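You operate a simulated robot arm through the tools that you are given. There is no shell and no other tool. Be economical: measure what you need, move in short steps, check, and stop when the job is done.

You are at the controls of a simulated robot arm. One attempt, no reset.

TASK
Pour the beaker through the funnel into the big measuring flask, stopper it and swirl it even.
Fine: beaker and flask go back, the funnel into the small beaker; the red stopper. Set down upright: beaker, measuring flask.

The check looks at the end state, three seconds after you hand in, the way a careful person would. Anything else that was tipped, shoved, dropped, spilled or broken makes it a failure. A push-on lid holds only when it is set on centred and level and pressed home; a screw cap is set on level and turned clockwise until tight.

THE ROBOT
A 7-joint arm with a three-finger gripper on a trunk, on a base that drives. Base frame: it is fixed to the floor where the robot stands at the start and does not move with it; the origin is under the middle of the robot, x ahead of it, y to its left, z up; the surface under the hand at the start is at about z = 86. Units: cm, degrees, N and s.
With the tool pointing down near the work surface it reaches from about 14 to 88 cm from the robot's upright axis, wherever it stands. Its first joint turns from -166.0 to 166.0 degrees. Places, roughly: beaker [50, 125, 100]; blue stopper [-250, -150, 25]; light key [30, -70, 80]; measuring flask [-275, -150, 25]; mute key [30, -70, 80]; reset key [30, -80, 80]; temperature dial [30, -40, 80]; white stopper [-275, -150, 25]. Payload 2.94 kg.
Tool frame: the origin (TCP) lies between the finger pads and is the grasp point; the fingertips stand 3 cm ahead of it; z points along the fingers, y is the line along which they close. The gripper opens to 13.2 cm. The gripper's body begins 10.7 cm behind the TCP.
Orientation is that of the tool frame in the base frame, as [roll, pitch, yaw] about the fixed x, y, z axes, in that order (R = Rz(yaw) Ry(pitch) Rx(roll)). With the fingers straight down and closing along the base's y, the tool's x points along the base's -x, its y along +y and its z along -z.

THE INTERFACE
- The arm moves only by the tool drive_tool. Its argument "deltas" is a list of rows, each an object (a shift or turn left out is 0, a gripper value left out holds the last) with "delta_rot": the turn, a rotation vector about the tool's x, y, z in degrees, a list of three; "linear": the shift along the tool's x, y, z in cm, a list of three; "grip": the finger opening in cm, from 0 to 13.2. In form: [{"delta_rot": [rx, ry, rz], "linear": [tx, ty, tz], "grip": grip}, ...]. A call has 1 to 12 rows; each row shifts and turns the commanded pose from where the row before left it, along the tool's axes as they then stand. Rows are played at 5 a second. More than 5 cm and 8.6 degrees between two rows, or a gripper value outside its range, and nothing of the call is played. A pose out of reach is approached as far as the arm can. The call stops where the force on the tool passes 40 N (or 10 N more than at its start, if that is more) or the arm is blocked; 0.2 s more then pass. Each finger halts on what it meets, pressing with about 29 N; the grip force reading is that of the motor and also rises with nothing between the fingers. The clock runs only during rows and for 0.2 s after the last one: add rows that do not move to give the fingers time. It gives the time, the measured TCP pose, the force on the tool (base axes), the opening and the grip force at its end, in the units of the frame above (readings bear some noise), with the torque about the TCP (base axes, N m) and any sound that the robot's microphone picked up, and new pictures: "show" is both (left out), scene, wrist or none.
- Cameras (640 x 400 px; columns grow to the right, rows downward): "scene" is now at [3.23, 14.54, 176.88]; the picture's right is [-0.59, -0.81, 0.00], its down [-0.62, 0.45, -0.64] and it looks along [0.52, -0.38, -0.77] (base axes); focal length 290 px, centre (320, 200). "wrist" rides on the gripper at [7.2, 0.3, -14.4] in the tool frame; the picture's right is [-0.04, 1.00, 0.00], its down [-0.88, -0.04, -0.48] and it looks along [-0.48, -0.02, 0.88] (tool axes); focal length 256 px, centre (320, 200). There is no depth. A picture from a camera that has moved, and an enlarged one, comes with that camera's place and axes in the base frame and with its lens.
- slide_trunk(by): slides the trunk up (or, below 0, down) by that many cm; the arm and the scene camera ride with it, the base frame stays. It gives what a move gives, with no picture.
- drive_base(legs): drives the robot by 1 to 6 legs, each [ahead, left, turn to the left] in cm, cm and degrees, along the robot's own axes; the way and the turn of a leg run together, so that a leg with both is an arc; at most 150 cm and 180 degrees a leg. The arm and the cameras ride along, it lands a little off, and it stops where it bumps. It gives what a move gives, and a new picture of the scene camera.
- pan_tilt(pan, tilt): turns the head with the scene camera to pan (to the left, within 143 degrees either way) and tilt (down, from -29 to 69), counted from straight ahead of the robot. It gives what a move gives, and a new picture of the scene camera.
- close_up(camera, box): a new picture of the part [left, top, right, bottom] of that camera's present view, enlarged. No time passes.
- hand_in(): hands the job in; it is judged then, once.

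Go step by step. Nothing tells you exact positions but the pictures and the camera data: compare them with the known pose of the tool, close in by small moves and look again before you grip or let go. The budget is 120 turns and 260 pictures, counting those below and the enlarged ones. Unless the task says otherwise, let go and move clear before handing in, and close with one line.

The tools are called after "Request:" as a command line: name --argument value ..., lists and objects as JSON in quotes. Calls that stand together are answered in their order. drive_tool: Moves the arm, as the interface text tells. Its arguments: {"type":"object","properties":{"deltas":{"type":"array"},"show":{"type":"string","enum":["both","scene","wrist","none"]}},"required":["deltas"]} The other tools are called the same way: slide_trunk (by) slides the trunk up or down; drive_base (legs) drives the base; pan_tilt (pan, tilt) turns the head that bears the scene camera; close_up (camera, box) takes an enlarged picture of a part of a camera's view; hand_in () hands the job in.

At the start:

```text
time_s: 0.0
eef_pos: [57.76, -9.2, 136.19]
tool_rot: [-180.0, -0.1, 179.9]
ft_force: [-0.3, -0.8, -0.6]
wrist_torque: [0.0, 0.01, -0.02]
gripper_width: 13.2
gripper_force: 0.0
trunk travel left (down, up): [-27.5, 26.5]
robot x, y, heading: [0.22, -0.05, -0.0]
head pan, tilt: [-35.9, 49.9]
```

scene: 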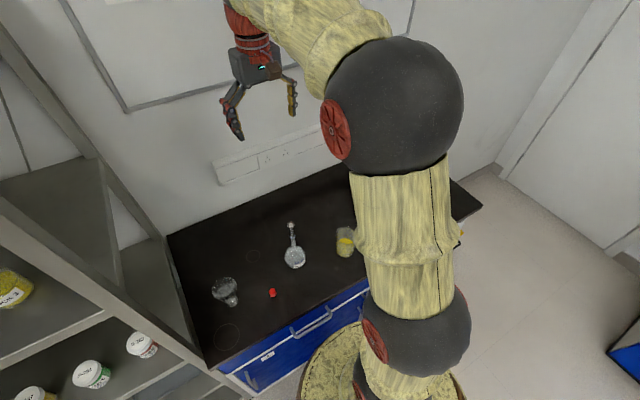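
wrist: 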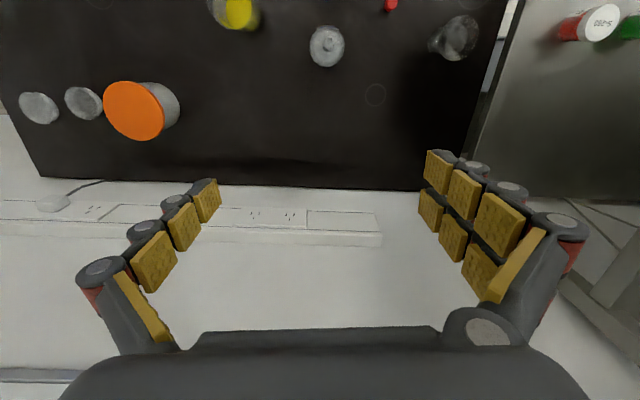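

I see a bench with a flask, a yellow-filled beaker, a red stopper and what looks like a funnel in a glass. I'll look closer and pan around before moving.

Request:
close_up --camera "scene" --box '[180, 200, 380, 325]'

Request:
close_up --camera "wrist" --box '[0, 0, 520, 200]'

Request:
pan_tilt --pan 50 --tilt 30

Request:
pan_tilt --pan -100 --tilt 40

Request:
pan_tilt --pan -143 --tilt 25

```text
3.20 times, centred on (280, 262) of scene
camera zoom: at [3.23, 14.54, 176.88], right [-0.59, -0.81, 0.0], down [-0.62, 0.45, -0.64], along [0.52, -0.38, -0.77], focal length 930 px, centre (448, 0)
```

zoom: 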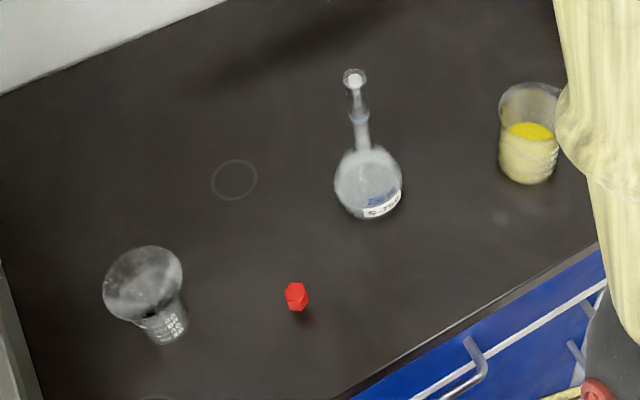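

```text
1.23 times, centred on (260, 100) of wrist
camera zoom: at [50.46, -9.12, 150.7], right [0.04, 1.0, 0.0], down [0.88, -0.04, 0.48], along [0.48, -0.02, -0.88], focal length 315 px, centre (394, 323)
```

zoom: 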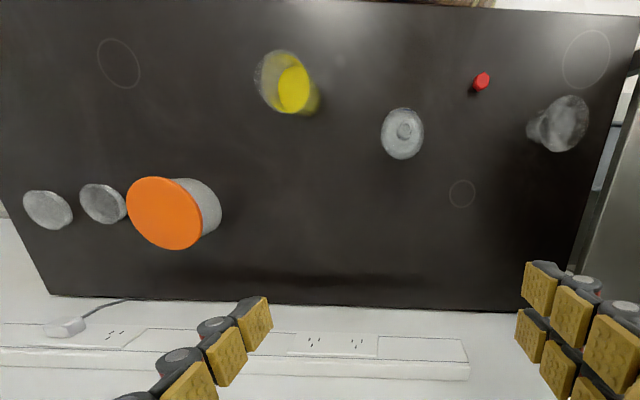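

```text
time_s: 1.6
eef_pos: [57.73, -9.22, 136.22]
tool_rot: [180.0, 0.0, 180.0]
ft_force: [0.1, 0.0, -0.8]
wrist_torque: [-0.03, 0.0, 0.0]
gripper_width: 13.18
gripper_force: 0.1
trunk travel left (down, up): [-27.5, 26.5]
robot x, y, heading: [-0.15, 0.33, -0.1]
head pan, tilt: [50.0, 30.0]
camera scene: at [2.8, 25.98, 179.82], right [0.77, -0.64, 0.0], down [-0.32, -0.38, -0.87], along [0.56, 0.66, -0.5], focal length 290 px, centre (320, 200)
```

scene: 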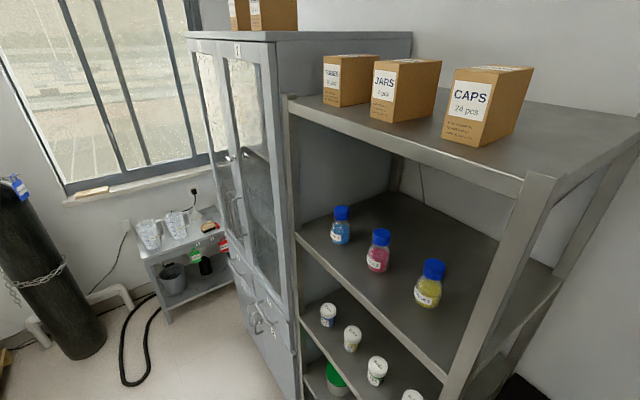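

```text
time_s: 4.0
eef_pos: [57.69, -9.18, 136.23]
tool_rot: [180.0, 0.0, 180.0]
ft_force: [0.9, 0.2, 0.3]
wrist_torque: [0.0, 0.03, -0.02]
gripper_width: 13.23
gripper_force: 0.1
trunk travel left (down, up): [-27.5, 26.5]
robot x, y, heading: [-0.08, -0.12, -0.1]
head pan, tilt: [-100.0, 40.0]
camera scene: at [-4.49, 10.68, 178.29], right [-0.98, 0.17, 0.0], down [0.11, 0.63, -0.77], along [-0.13, -0.75, -0.64], focal length 290 px, centre (320, 200)
```

scene: 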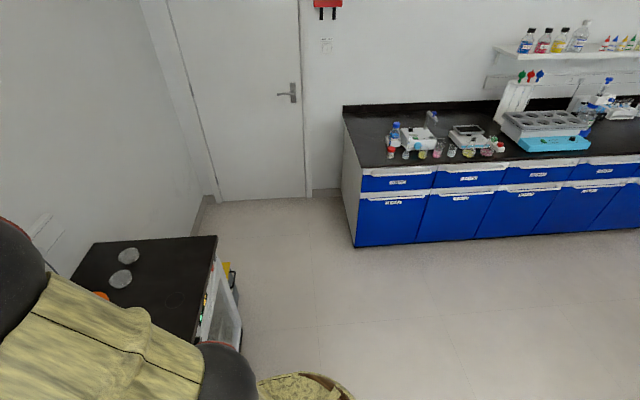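

```text
time_s: 5.0
eef_pos: [57.78, -9.37, 136.14]
tool_rot: [-180.0, 0.0, 180.0]
ft_force: [0.7, -0.4, 0.2]
wrist_torque: [0.01, 0.01, 0.01]
gripper_width: 13.19
gripper_force: 0.0
trunk travel left (down, up): [-27.5, 26.5]
robot x, y, heading: [-0.05, 0.16, 0.1]
head pan, tilt: [-143.0, 25.0]
camera scene: at [-10.37, 13.5, 180.62], right [-0.6, 0.8, 0.0], down [0.34, 0.25, -0.91], along [-0.72, -0.55, -0.42], focal length 290 px, centre (320, 200)
```

scene: 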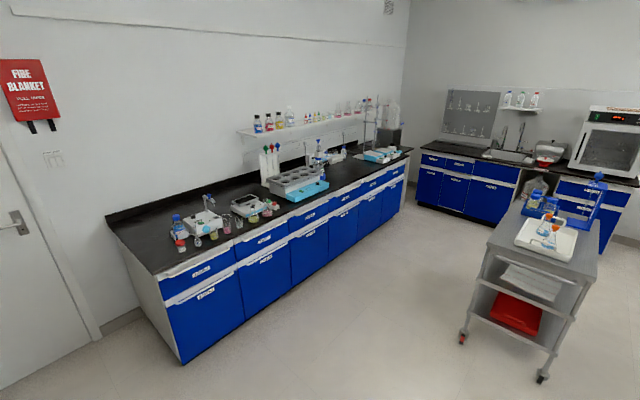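

The bench ahead carries everything that matters. I'll look closer at labels and at the ring marks, and at the cabinet to the left.

Request:
pan_tilt --pan -35 --tilt 60

Request:
close_up --camera "scene" --box '[260, 140, 340, 190]'

Request:
close_up --camera "wrist" --box '[280, 0, 520, 150]'

Request:
pan_tilt --pan 60 --tilt 45

Request:
close_up --camera "scene" --box '[200, 0, 440, 400]'

```text
time_s: 6.9
eef_pos: [57.7, -9.18, 136.25]
tool_rot: [-180.0, 0.0, -180.0]
ft_force: [-0.2, 0.0, -0.5]
wrist_torque: [0.0, -0.01, -0.02]
gripper_width: 13.19
gripper_force: 0.1
trunk travel left (down, up): [-27.5, 26.5]
robot x, y, heading: [0.05, 0.19, 0.2]
head pan, tilt: [-35.0, 60.0]
camera scene: at [2.44, 15.23, 175.61], right [-0.57, -0.82, 0.0], down [-0.71, 0.5, -0.5], along [0.41, -0.29, -0.87], focal length 290 px, centre (320, 200)
```

scene: 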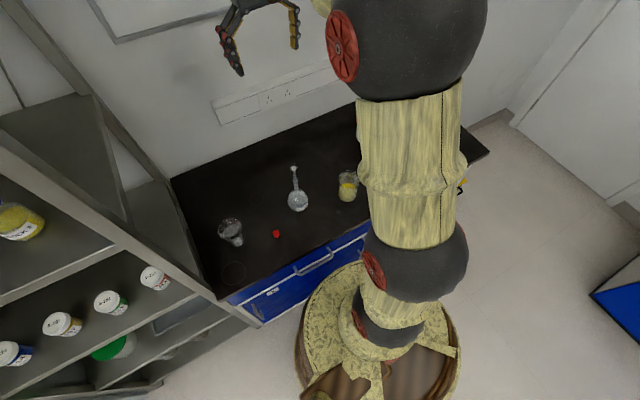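

```text
8.00 times, centred on (300, 165) of scene
camera zoom: at [2.44, 15.23, 175.61], right [-0.57, -0.82, 0.0], down [-0.71, 0.5, -0.5], along [0.41, -0.29, -0.87], focal length 2324 px, centre (480, 480)
```

zoom: 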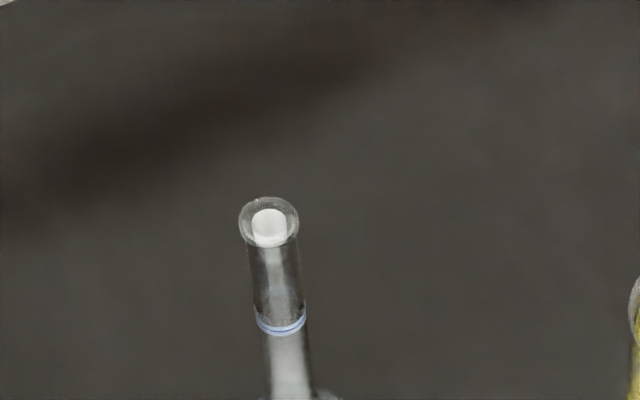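

```text
2.67 times, centred on (400, 75) of wrist
camera zoom: at [50.47, -9.12, 150.7], right [0.04, 1.0, 0.0], down [0.88, -0.04, 0.48], along [0.48, -0.02, -0.88], focal length 683 px, centre (107, 533)
```

zoom: 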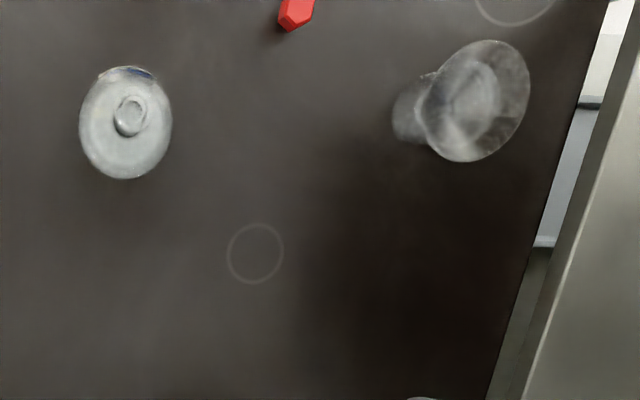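

```text
time_s: 8.6
eef_pos: [57.79, -9.26, 136.15]
tool_rot: [-180.0, 0.1, 180.0]
ft_force: [0.5, 0.1, 0.2]
wrist_torque: [-0.03, 0.0, 0.03]
gripper_width: 13.18
gripper_force: 0.0
trunk travel left (down, up): [-27.5, 26.5]
robot x, y, heading: [0.13, -0.06, -0.1]
head pan, tilt: [60.0, 45.0]
camera scene: at [1.05, 26.09, 177.56], right [0.87, -0.5, 0.0], down [-0.35, -0.61, -0.71], along [0.35, 0.61, -0.71], focal length 290 px, centre (320, 200)
```

scene: 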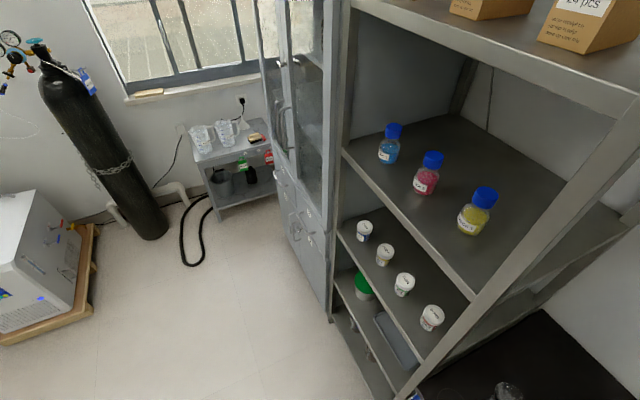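

```text
1.00 times, centred on (320, 200) of scene (not enlarged: the box is as wide or as high as the picture)
camera zoom: at [1.05, 26.09, 177.56], right [0.87, -0.5, 0.0], down [-0.35, -0.61, -0.71], along [0.35, 0.61, -0.71], focal length 290 px, centre (320, 200)
```

zoom: 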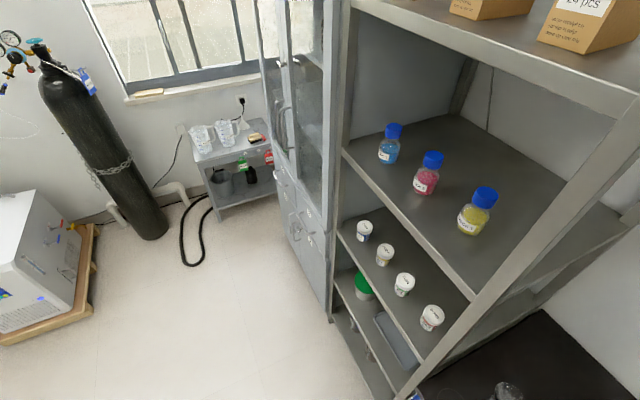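

The flask is the tall piece near (48,-8), the yellow beaker is near (41,-24), the funnel in its small beaker is near (48,16), and the red stopper is near (41,6). I'll draw back and tilt the hand to get a side view for heights.

Request:
drive_tool --deltas '[{"linear": [3.5, 0, 3.5]}, {"linear": [3.5, 0, 3.5]}, {"linear": [3.5, 0, 3.5]}, {"linear": [3.5, 0, 3.5]}, {"linear": [3.5, 0, 3.5]}, {"linear": [3.5, 0, 2.5]}, {"delta_rot": [0, -8.5, 0]}, {"delta_rot": [0, -8.5, 0]}, {"delta_rot": [0, -8.5, 0]}, {"delta_rot": [0, -8.5, 0]}, {"delta_rot": [0, -8.5, 0]}, {"delta_rot": [0, -2.5, 0]}]'

Request:
pan_tilt --pan -15 --tilt 55

```text
time_s: 11.2
eef_pos: [36.62, -9.22, 116.35]
tool_rot: [-179.9, 45.2, 180.0]
ft_force: [0.4, 0.8, -0.4]
wrist_torque: [-0.01, -0.01, -0.02]
gripper_width: 13.23
gripper_force: 0.1
trunk travel left (down, up): [-27.5, 26.5]
robot x, y, heading: [-0.35, 0.25, -0.3]
head pan, tilt: [60.0, 45.0]
camera scene: at [0.98, 26.13, 177.56], right [0.87, -0.5, 0.0], down [-0.35, -0.61, -0.71], along [0.35, 0.61, -0.71], focal length 290 px, centre (320, 200)
camera wrist: at [21.29, -9.06, 121.43], right [0.03, 1.0, 0.03], down [0.28, -0.04, 0.96], along [0.96, -0.02, -0.28], focal length 256 px, centre (320, 200)
```

scene: 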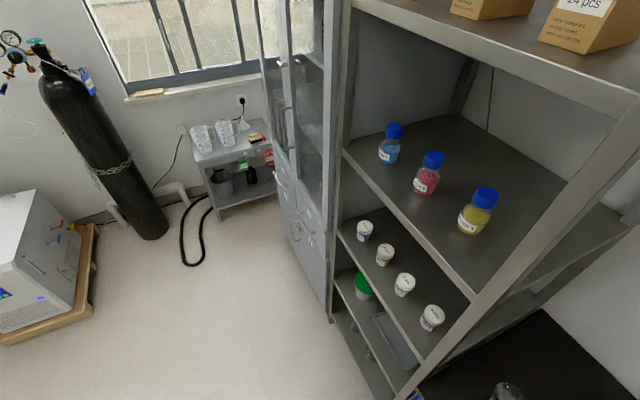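
wrist: 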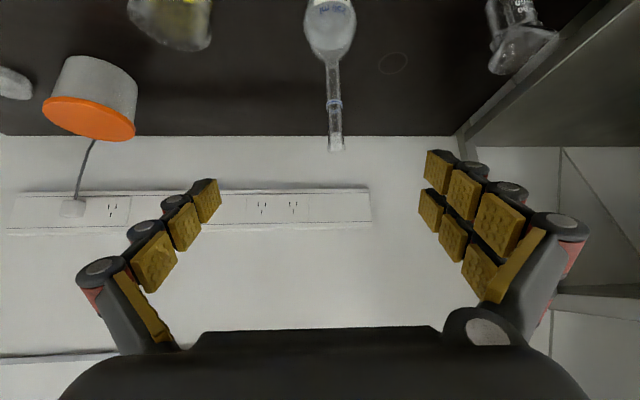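

```text
time_s: 12.7
eef_pos: [36.59, -9.23, 116.17]
tool_rot: [179.9, 45.1, -179.9]
ft_force: [0.5, -0.1, -0.4]
wrist_torque: [0.01, -0.03, 0.0]
gripper_width: 13.2
gripper_force: 0.1
trunk travel left (down, up): [-27.5, 26.5]
robot x, y, heading: [0.07, 0.09, 0.1]
head pan, tilt: [-15.0, 55.0]
camera scene: at [3.91, 17.2, 176.22], right [-0.26, -0.97, 0.0], down [-0.79, 0.21, -0.57], along [0.55, -0.15, -0.82], focal length 290 px, centre (320, 200)
```

scene: 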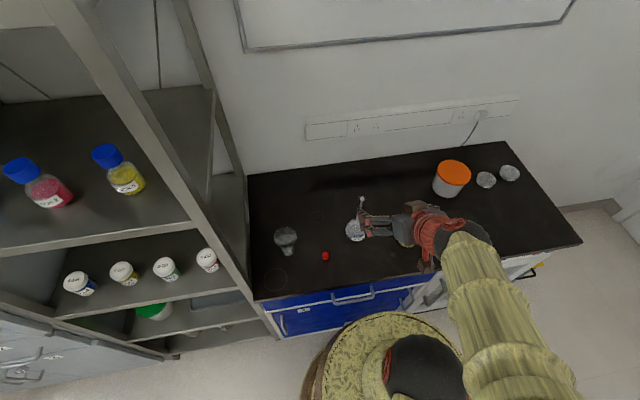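

Flask mouth is at about z 107.6. I'll tilt back a bit and move slightly back so whole objects show in side view.

Request:
drive_tool --deltas '[{"delta_rot": [0, 8, 0]}, {"delta_rot": [0, 8, 0]}, {"linear": [3, 0, -2]}]' --show "wrist"

Request:
close_up --camera "wrist" --box '[80, 0, 320, 150]'

Request:
close_up --camera "wrist" --box '[280, 0, 600, 200]'

```text
time_s: 13.5
eef_pos: [33.04, -9.22, 116.69]
tool_rot: [-179.9, 29.0, 180.0]
ft_force: [0.2, 1.1, -0.3]
wrist_torque: [-0.01, -0.03, -0.05]
gripper_width: 13.2
gripper_force: 0.1
trunk travel left (down, up): [-27.5, 26.5]
robot x, y, heading: [-0.11, -0.02, -0.0]
head pan, tilt: [-15.0, 55.0]
camera wrist: at [19.86, -9.11, 125.86], right [0.04, 1.0, 0.02], down [0.54, -0.04, 0.84], along [0.84, -0.02, -0.54], focal length 256 px, centre (320, 200)
```

wrist: 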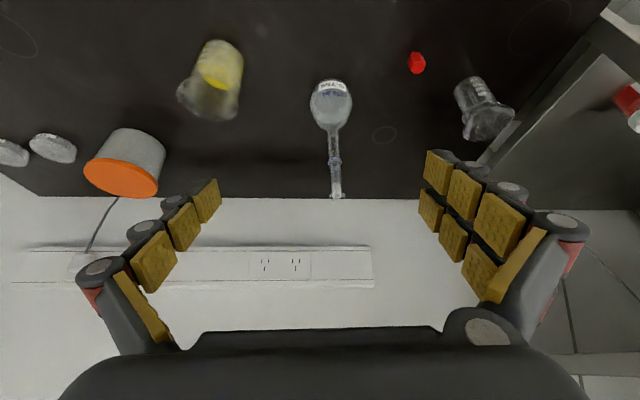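

```text
2.67 times, centred on (200, 75) of wrist
camera zoom: at [19.86, -9.11, 125.86], right [0.04, 1.0, 0.02], down [0.54, -0.04, 0.84], along [0.84, -0.02, -0.54], focal length 683 px, centre (640, 533)
```

zoom: 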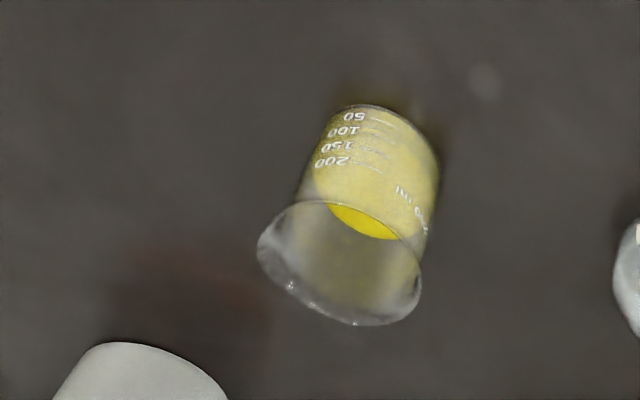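

```text
2.00 times, centred on (440, 100) of wrist
camera zoom: at [19.86, -9.11, 125.86], right [0.04, 1.0, 0.02], down [0.54, -0.04, 0.84], along [0.84, -0.02, -0.54], focal length 512 px, centre (80, 400)
```

zoom: 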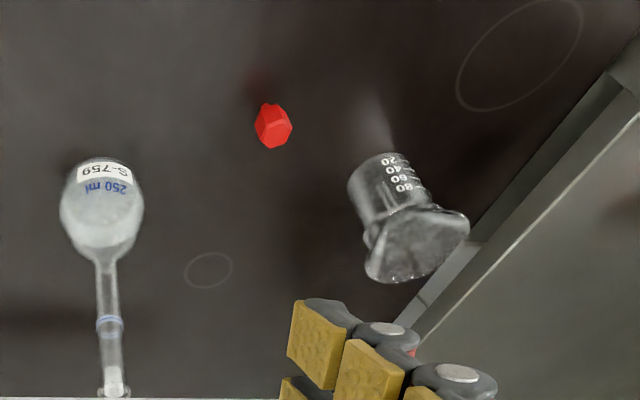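

The flask is the 250 ml one (S-759), the yellow beaker holds about 200 ml or more, and the funnel sits in the 100 ml beaker near (47.5,16). I'll bring the hand pointing down over the funnel.

Request:
drive_tool --deltas '[{"delta_rot": [0, 8, 0]}, {"delta_rot": [0, 8, 0]}, {"delta_rot": [0, 8, 0]}, {"delta_rot": [0, 5, 0]}, {"linear": [-2.4, 4.2, 0]}, {"linear": [-2.4, 4.2, 0]}, {"linear": [-2.4, 4.2, 0]}, {"linear": [-2.4, 4.2, 0]}, {"linear": [-2.4, 4.2, 0]}, {"linear": [-2.4, 4.2, 0]}, {"linear": [0, 0, 0]}]'

Request:
close_up --camera "wrist" --box '[200, 60, 440, 210]'

```text
time_s: 15.9
eef_pos: [47.83, 15.94, 116.52]
tool_rot: [179.9, 0.0, 180.0]
ft_force: [0.0, -0.2, -0.5]
wrist_torque: [0.01, -0.01, 0.01]
gripper_width: 13.22
gripper_force: 0.1
trunk travel left (down, up): [-27.5, 26.5]
robot x, y, heading: [-0.1, 0.02, 0.0]
head pan, tilt: [-15.0, 55.0]
camera scene: at [3.92, 17.2, 176.22], right [-0.26, -0.97, 0.0], down [-0.79, 0.21, -0.57], along [0.55, -0.15, -0.82], focal length 290 px, centre (320, 200)
camera wrist: at [40.54, 16.13, 130.89], right [0.04, 1.0, 0.0], down [0.88, -0.04, 0.48], along [0.48, -0.02, -0.88], focal length 256 px, centre (320, 200)
```

scene: 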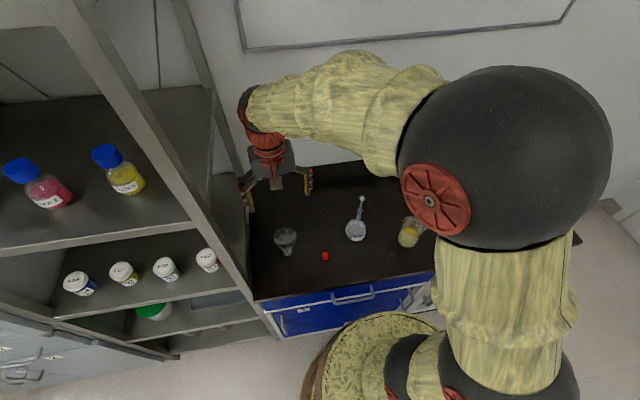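
wrist: 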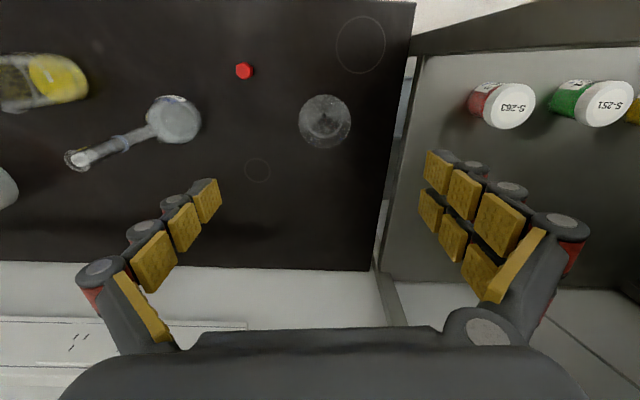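

```text
2.67 times, centred on (320, 135) of wrist
camera zoom: at [40.54, 16.13, 130.89], right [0.04, 1.0, 0.0], down [0.88, -0.04, 0.48], along [0.48, -0.02, -0.88], focal length 683 px, centre (320, 373)
```

zoom: 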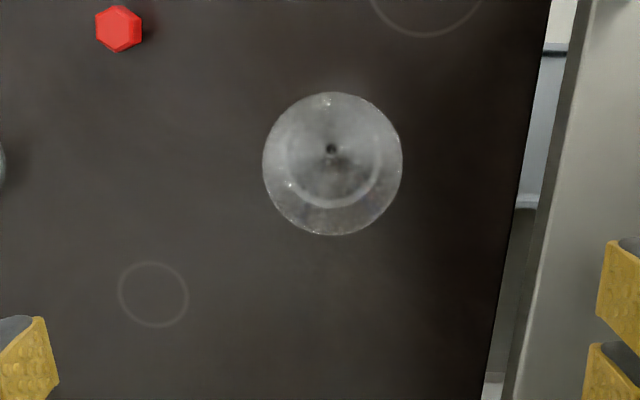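

The funnel rim is 7 cm wide, centred near (47.7,16.5) at z about 95. I'll descend around it with a 9.5 cm opening.

Request:
drive_tool --deltas '[{"linear": [0.1, 0.5, 0], "grip": 9.5}, {"linear": [0, 0, 0]}, {"linear": [0, 0, 4.5]}, {"linear": [0, 0, 4.5]}, {"linear": [0, 0, 4.5]}, {"linear": [0, 0, 4.5]}, {"linear": [0, 0, 2.5]}]'

Request:
close_up --camera "wrist" --box '[200, 100, 440, 250]'

```text
time_s: 17.5
eef_pos: [47.65, 16.66, 95.98]
tool_rot: [-180.0, 0.1, -180.0]
ft_force: [-0.1, -0.1, -0.4]
wrist_torque: [0.01, -0.01, 0.0]
gripper_width: 9.5
gripper_force: 0.0
trunk travel left (down, up): [-27.5, 26.5]
robot x, y, heading: [0.06, -0.15, -0.0]
head pan, tilt: [-15.0, 55.0]
camera scene: at [3.97, 17.21, 176.22], right [-0.26, -0.97, 0.0], down [-0.79, 0.21, -0.57], along [0.55, -0.15, -0.82], focal length 290 px, centre (320, 200)
camera wrist: at [40.41, 16.79, 110.51], right [0.04, 1.0, 0.0], down [0.88, -0.04, 0.48], along [0.48, -0.02, -0.88], focal length 256 px, centre (320, 200)
```

scene: 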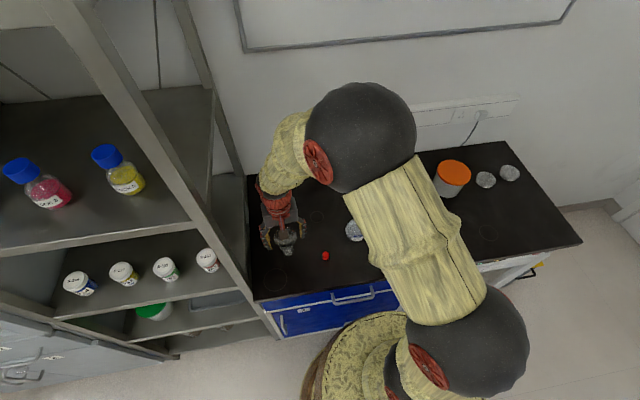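
wrist: 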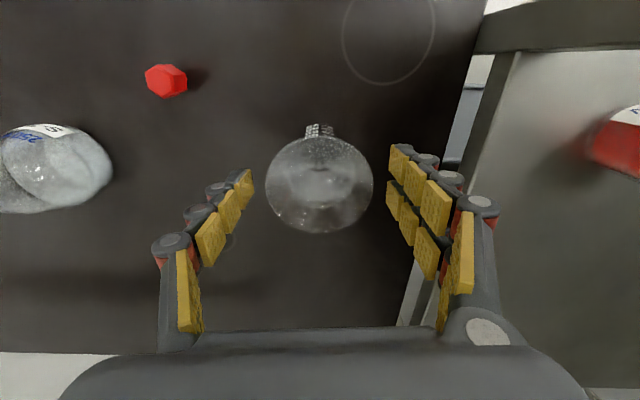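

```text
2.67 times, centred on (320, 175) of wrist
camera zoom: at [40.41, 16.79, 110.51], right [0.04, 1.0, 0.0], down [0.88, -0.04, 0.48], along [0.48, -0.02, -0.88], focal length 683 px, centre (320, 267)
```

zoom: 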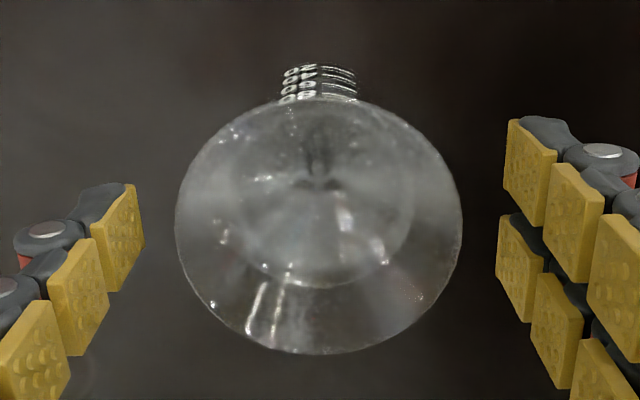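

Well centred on the rim. I'll lower slightly, close, and lift a little to check.

Request:
drive_tool --deltas '[{"linear": [0, -0.1, 0.6]}, {"grip": 6.2}, {}, {}, {}, {"linear": [0, 0, -1]}, {"linear": [0, 0, -2]}, {"linear": [0, 0, -4]}, {}]'

Request:
close_up --camera "wrist" --box '[200, 100, 440, 250]'

```text
time_s: 19.5
eef_pos: [47.65, 16.14, 102.27]
tool_rot: [180.0, 0.0, -179.9]
ft_force: [-0.6, -1.5, 0.0]
wrist_torque: [-0.01, -0.02, 0.0]
gripper_width: 6.2
gripper_force: 0.0
trunk travel left (down, up): [-27.5, 26.5]
robot x, y, heading: [-0.1, 0.03, -0.2]
head pan, tilt: [-15.0, 55.0]
camera scene: at [3.93, 17.19, 176.21], right [-0.26, -0.97, 0.0], down [-0.79, 0.21, -0.57], along [0.55, -0.15, -0.82], focal length 290 px, centre (320, 200)
camera wrist: at [40.42, 16.27, 116.7], right [0.04, 1.0, 0.0], down [0.88, -0.04, 0.48], along [0.48, -0.02, -0.88], focal length 256 px, centre (320, 200)
```

scene: 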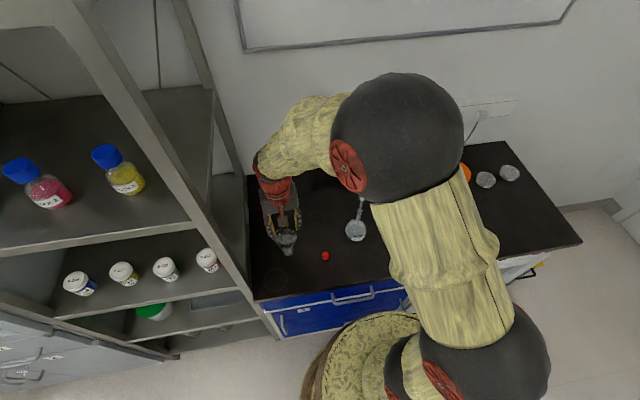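
wrist: 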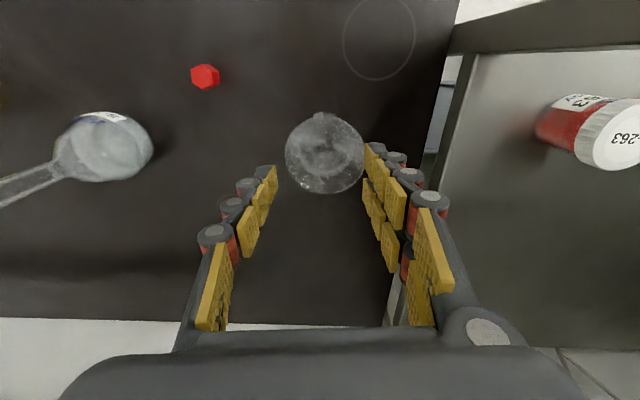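

```text
2.67 times, centred on (320, 175) of wrist
camera zoom: at [40.42, 16.27, 116.7], right [0.04, 1.0, 0.0], down [0.88, -0.04, 0.48], along [0.48, -0.02, -0.88], focal length 683 px, centre (320, 267)
```

zoom: 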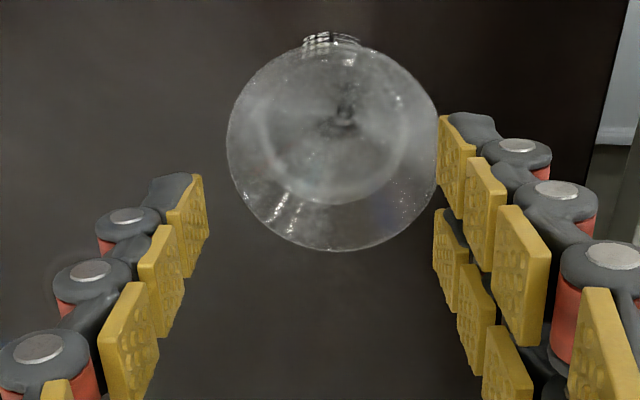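

The command stopped at 6.2 cm, just about the rim's real width, so nothing was held. I'll reopen, go back down and close further.

Request:
drive_tool --deltas '[{"grip": 9}, {"linear": [0.4, 0.2, 0]}, {}, {"linear": [0, 0, 3]}, {"linear": [0, 0, 3]}, {"grip": 4}, {}, {}, {}, {}, {}]'

Request:
close_up --camera "wrist" --box '[200, 100, 440, 250]'

```text
time_s: 21.9
eef_pos: [47.24, 16.42, 96.31]
tool_rot: [180.0, 0.1, -179.9]
ft_force: [0.1, 0.8, 1.1]
wrist_torque: [-0.02, -0.04, -0.02]
gripper_width: 6.38
gripper_force: 29.4
trunk travel left (down, up): [-27.5, 26.5]
robot x, y, heading: [-0.06, 0.03, -0.1]
head pan, tilt: [-15.0, 55.0]
camera scene: at [3.94, 17.21, 176.22], right [-0.26, -0.97, 0.0], down [-0.79, 0.21, -0.57], along [0.55, -0.15, -0.82], focal length 290 px, centre (320, 200)
camera wrist: at [39.93, 16.47, 110.78], right [0.04, 1.0, 0.0], down [0.88, -0.04, 0.48], along [0.48, -0.02, -0.88], focal length 256 px, centre (320, 200)
```

scene: 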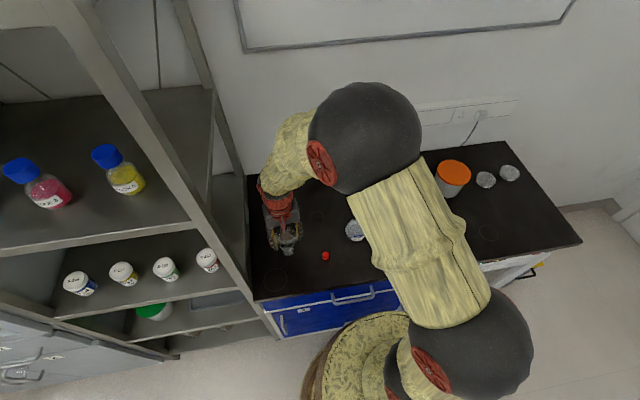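
wrist: 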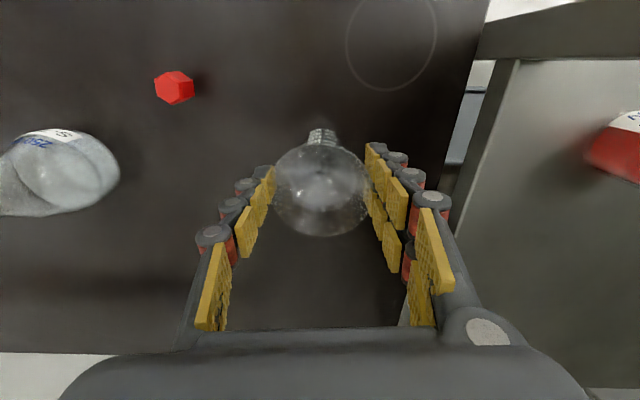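

```text
2.67 times, centred on (320, 175) of wrist
camera zoom: at [39.93, 16.47, 110.78], right [0.04, 1.0, 0.0], down [0.88, -0.04, 0.48], along [0.48, -0.02, -0.88], focal length 683 px, centre (320, 267)
```

zoom: 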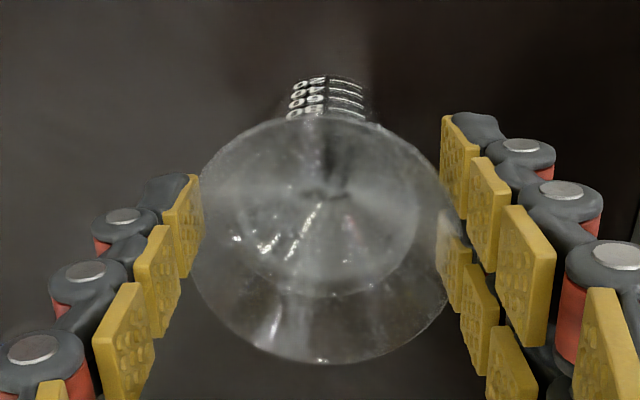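

Now it holds at 6.4 cm with full force. I'll lift it clear and check.

Request:
drive_tool --deltas '[{"linear": [0, 0, -1]}, {"linear": [0, 0, -2]}, {"linear": [0, 0, -4]}, {"linear": [0, 0, -4]}, {"linear": [0, 0, -4]}, {}]'

Request:
close_up --camera "wrist" --box '[200, 100, 440, 250]'

Request:
close_up --camera "scene" --box '[220, 160, 380, 280]'

```text
time_s: 23.3
eef_pos: [46.99, 16.46, 111.84]
tool_rot: [180.0, 0.0, 180.0]
ft_force: [0.1, -0.1, -0.7]
wrist_torque: [0.0, -0.01, 0.01]
gripper_width: 6.31
gripper_force: 28.4
trunk travel left (down, up): [-27.5, 26.5]
robot x, y, heading: [0.05, -0.04, -0.0]
head pan, tilt: [-15.0, 55.0]
camera scene: at [3.94, 17.2, 176.21], right [-0.26, -0.97, 0.0], down [-0.79, 0.21, -0.57], along [0.55, -0.15, -0.82], focal length 290 px, centre (320, 200)
camera wrist: at [39.68, 16.59, 126.13], right [0.04, 1.0, 0.0], down [0.88, -0.04, 0.48], along [0.48, -0.02, -0.88], focal length 256 px, centre (320, 200)
```

scene: 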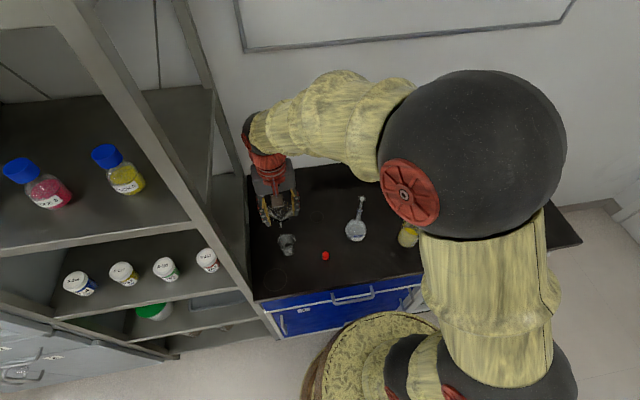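
wrist: 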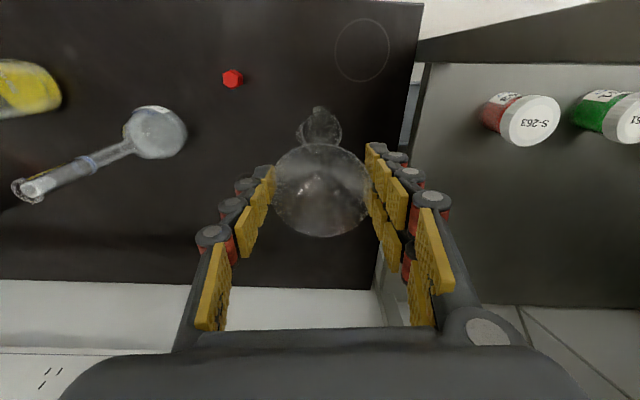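

```text
2.67 times, centred on (320, 175) of wrist
camera zoom: at [39.68, 16.59, 126.13], right [0.04, 1.0, 0.0], down [0.88, -0.04, 0.48], along [0.48, -0.02, -0.88], focal length 683 px, centre (320, 267)
```

zoom: 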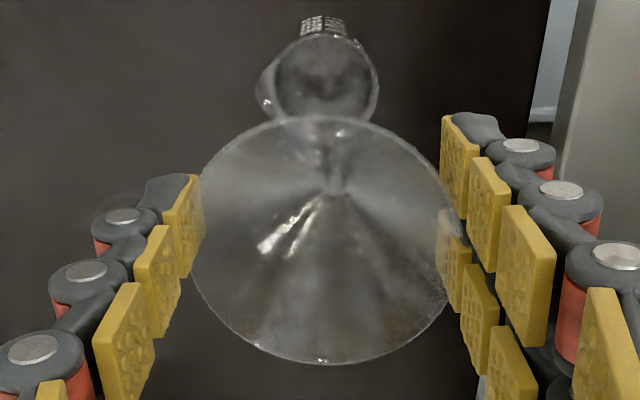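

```text
3.33 times, centred on (300, 220) of scene
camera zoom: at [3.94, 17.2, 176.21], right [-0.26, -0.97, 0.0], down [-0.79, 0.21, -0.57], along [0.55, -0.15, -0.82], focal length 968 px, centre (387, 133)
```

zoom: 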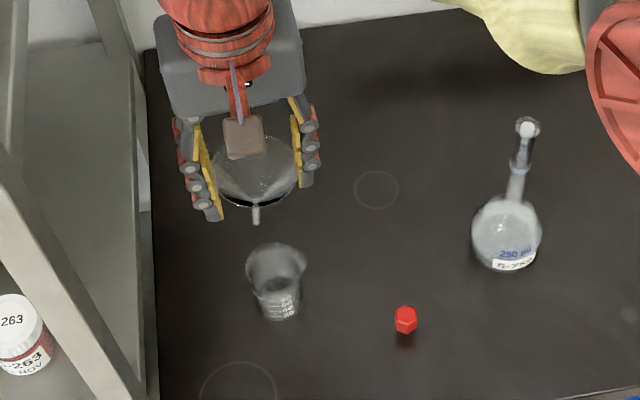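

The funnel is held, its stem tip about 9 cm below the TCP and leaning about 5° to the left. I'll level it, rise, and go above the flask mouth near (47.8,-7.6).

Request:
drive_tool --deltas '[{"linear": [0, 0, -4.9]}, {"linear": [0, 0, -4.9], "delta_rot": [5.5, 0, 0]}]' --show "none"

Request:
drive_tool --deltas '[{"linear": [-0.1, -4.8, 0.46]}, {"linear": [-0.1, -4.8, 0.46]}, {"linear": [-0.1, -4.8, 0.46]}, {"linear": [0, -4.8, 0.46]}, {"linear": [0, -4.8, 0.46]}, {}]'

Request:
close_up --camera "scene" --box '[300, 140, 420, 260]'

Request:
close_up --camera "wrist" --box '[200, 100, 440, 250]'

```text
time_s: 23.9
eef_pos: [46.77, 16.66, 120.82]
tool_rot: [-174.4, 0.0, 180.0]
ft_force: [-0.8, -0.7, -0.8]
wrist_torque: [0.02, 0.0, 0.0]
gripper_width: 6.38
gripper_force: 29.5
trunk travel left (down, up): [-27.5, 26.5]
robot x, y, heading: [-0.4, -0.09, -0.0]
head pan, tilt: [-15.0, 55.0]
```

```text
time_s: 25.3
eef_pos: [47.53, -7.92, 120.77]
tool_rot: [-174.4, 0.1, 180.0]
ft_force: [0.0, -0.5, 0.7]
wrist_torque: [-0.01, 0.02, -0.02]
gripper_width: 6.35
gripper_force: 29.0
trunk travel left (down, up): [-27.5, 26.5]
robot x, y, heading: [0.46, 0.24, -0.0]
head pan, tilt: [-15.0, 55.0]
camera scene: at [3.94, 17.18, 176.22], right [-0.26, -0.97, 0.0], down [-0.79, 0.21, -0.57], along [0.55, -0.15, -0.82], focal length 290 px, centre (320, 200)
camera wrist: at [40.27, -6.34, 135.07], right [0.04, 0.99, -0.1], down [0.88, 0.01, 0.48], along [0.48, -0.1, -0.87], focal length 256 px, centre (320, 200)
```

scene: 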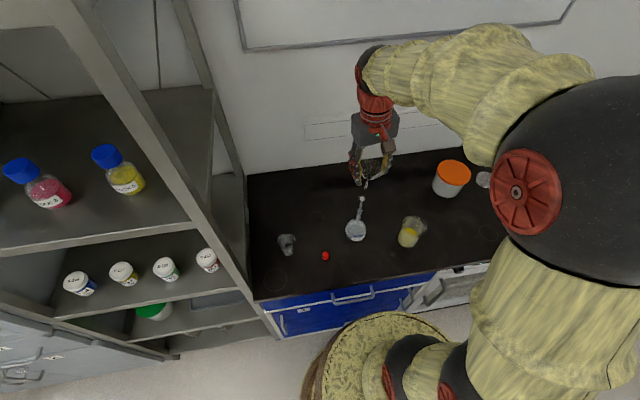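
wrist: 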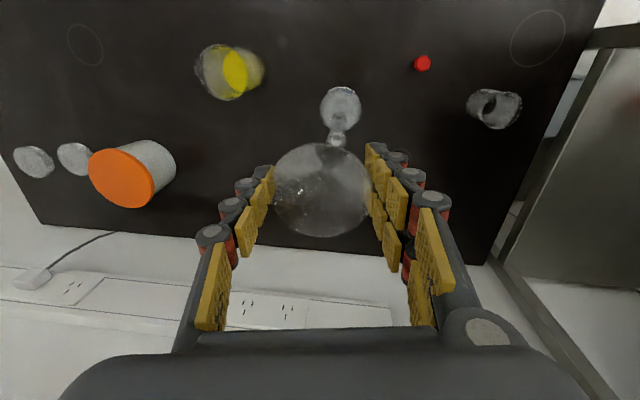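

```text
3.33 times, centred on (360, 200) of scene
camera zoom: at [3.94, 17.18, 176.22], right [-0.26, -0.97, 0.0], down [-0.79, 0.21, -0.57], along [0.55, -0.15, -0.82], focal length 968 px, centre (187, 200)
```

zoom: 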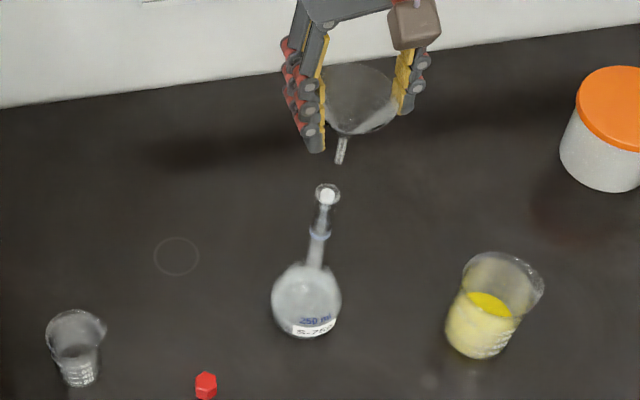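

```text
2.67 times, centred on (320, 175) of wrist
camera zoom: at [40.27, -6.34, 135.07], right [0.04, 0.99, -0.1], down [0.88, 0.01, 0.48], along [0.48, -0.1, -0.87], focal length 683 px, centre (320, 267)
```

zoom: 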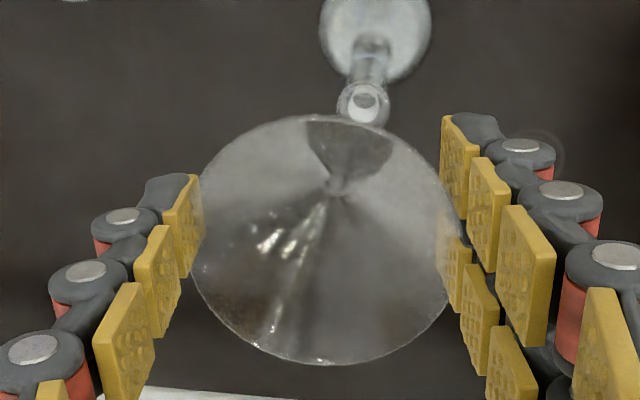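

The funnel axis is about (48.0,-8.1) and the mouth about (47.7,-7.5). I'll shift and come down to just above the mouth.

Request:
drive_tool --deltas '[{"linear": [0.35, 0.6, 0]}, {"linear": [0, 0.15, 1.6]}, {}]'

Request:
close_up --camera "scene" --box '[330, 160, 390, 220]'

Request:
close_up --camera "wrist" --box '[240, 110, 400, 210]'

```text
time_s: 26.1
eef_pos: [46.97, -6.92, 119.2]
tool_rot: [-174.6, -0.1, 179.9]
ft_force: [0.0, -0.1, 0.4]
wrist_torque: [0.04, 0.03, -0.03]
gripper_width: 6.35
gripper_force: 28.6
trunk travel left (down, up): [-27.5, 26.5]
robot x, y, heading: [0.38, 0.05, 0.1]
head pan, tilt: [-15.0, 55.0]
camera scene: at [3.95, 17.17, 176.22], right [-0.26, -0.97, 0.0], down [-0.79, 0.21, -0.57], along [0.55, -0.15, -0.82], focal length 290 px, centre (320, 200)
camera wrist: at [39.74, -5.5, 133.68], right [0.04, 0.99, -0.1], down [0.88, 0.01, 0.48], along [0.48, -0.1, -0.87], focal length 256 px, centre (320, 200)
```

scene: 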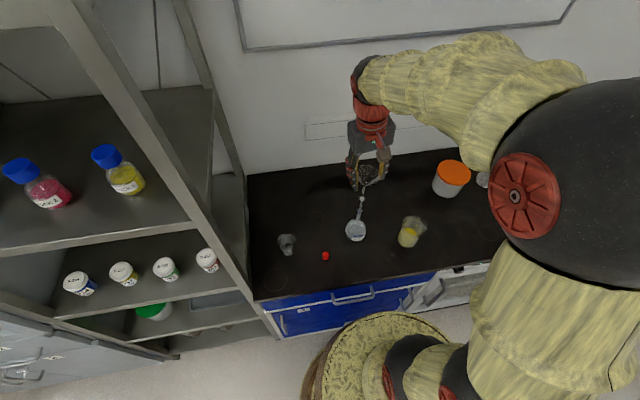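
wrist: 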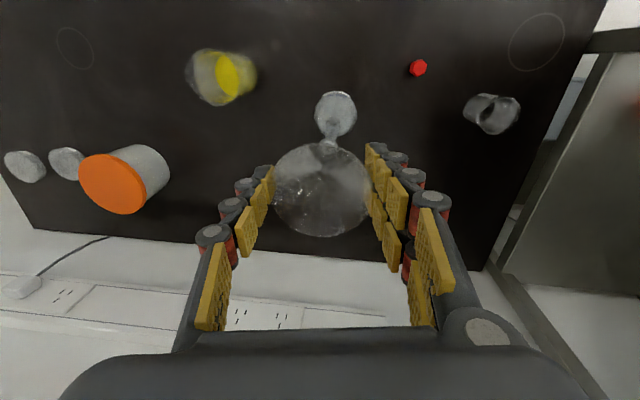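

```text
6.67 times, centred on (360, 190) of scene
camera zoom: at [3.95, 17.17, 176.22], right [-0.26, -0.97, 0.0], down [-0.79, 0.21, -0.57], along [0.55, -0.15, -0.82], focal length 1937 px, centre (53, 267)
```

zoom: 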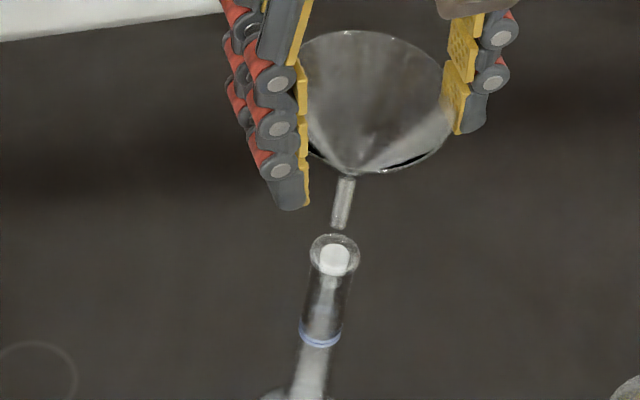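

```text
4.00 times, centred on (320, 160) of wrist
camera zoom: at [39.74, -5.5, 133.68], right [0.04, 0.99, -0.1], down [0.88, 0.01, 0.48], along [0.48, -0.1, -0.87], focal length 1024 px, centre (320, 360)
```

zoom: 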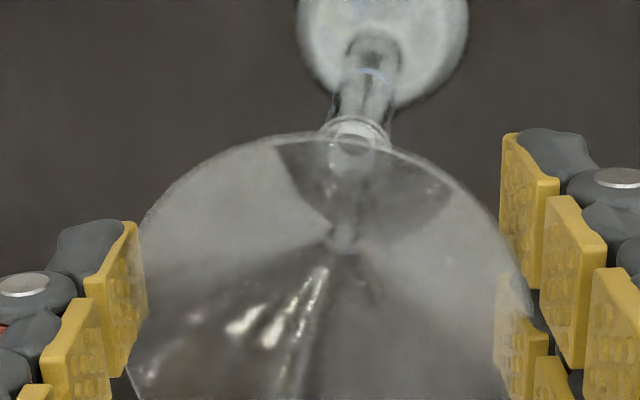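

Nearly aligned; only a small correction toward the robot is needed. I'll shift 0.25 cm and come down to the mouth, watching closely.

Request:
drive_tool --deltas '[{"linear": [0.25, 0, 0]}, {"linear": [0, 0.15, 1.6]}, {}]' --show "none"

Request:
close_up --camera "scene" --box '[340, 170, 380, 210]'

Request:
close_up --camera "wrist" --box '[240, 110, 400, 210]'

```text
time_s: 26.9
eef_pos: [46.7, -6.98, 117.75]
tool_rot: [-174.6, 0.0, -180.0]
ft_force: [-0.1, 0.3, -0.1]
wrist_torque: [0.04, 0.03, 0.0]
gripper_width: 6.36
gripper_force: 28.7
trunk travel left (down, up): [-27.5, 26.5]
robot x, y, heading: [-0.16, -0.21, 0.2]
head pan, tilt: [-15.0, 55.0]
```

```text
10.00 times, centred on (360, 190) of scene
camera zoom: at [3.95, 17.19, 176.22], right [-0.26, -0.97, 0.0], down [-0.79, 0.21, -0.57], along [0.55, -0.15, -0.82], focal length 2905 px, centre (-80, 300)
```

zoom: 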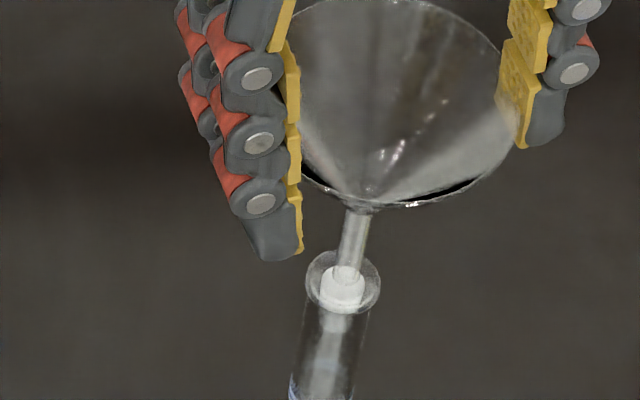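

```text
4.00 times, centred on (320, 160) of wrist
camera zoom: at [39.43, -5.53, 132.11], right [0.04, 0.99, -0.1], down [0.88, 0.01, 0.48], along [0.47, -0.1, -0.87], focal length 1024 px, centre (320, 360)
```

zoom: 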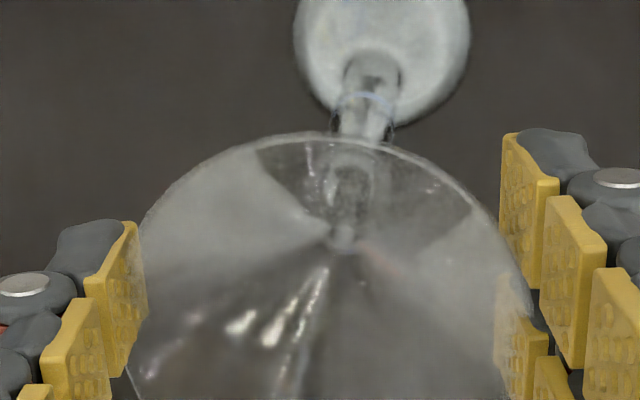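

The tip sits over the mouth. I'll lower gently by about 1.2 cm and watch force.

Request:
drive_tool --deltas '[{"linear": [0.1, 0.05, 0.6]}, {"linear": [0, 0.05, 0.6]}, {}]' --show "none"

Request:
close_up --camera "scene" --box '[340, 170, 380, 210]'

```text
time_s: 27.7
eef_pos: [46.62, -7.04, 116.76]
tool_rot: [-174.4, 0.1, -180.0]
ft_force: [0.1, -0.3, 4.5]
wrist_torque: [0.05, -0.02, 0.0]
gripper_width: 6.33
gripper_force: 28.9
trunk travel left (down, up): [-27.5, 26.5]
robot x, y, heading: [0.19, 0.63, 0.3]
head pan, tilt: [-15.0, 55.0]
```

```text
10.00 times, centred on (360, 190) of scene
camera zoom: at [3.91, 17.19, 176.22], right [-0.26, -0.97, 0.0], down [-0.79, 0.21, -0.57], along [0.55, -0.15, -0.82], focal length 2905 px, centre (-80, 300)
```

zoom: 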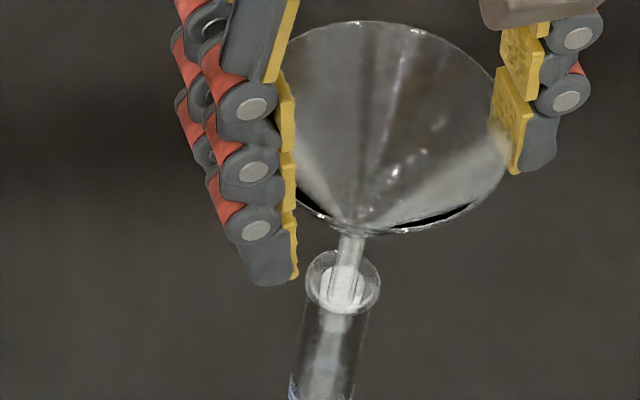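

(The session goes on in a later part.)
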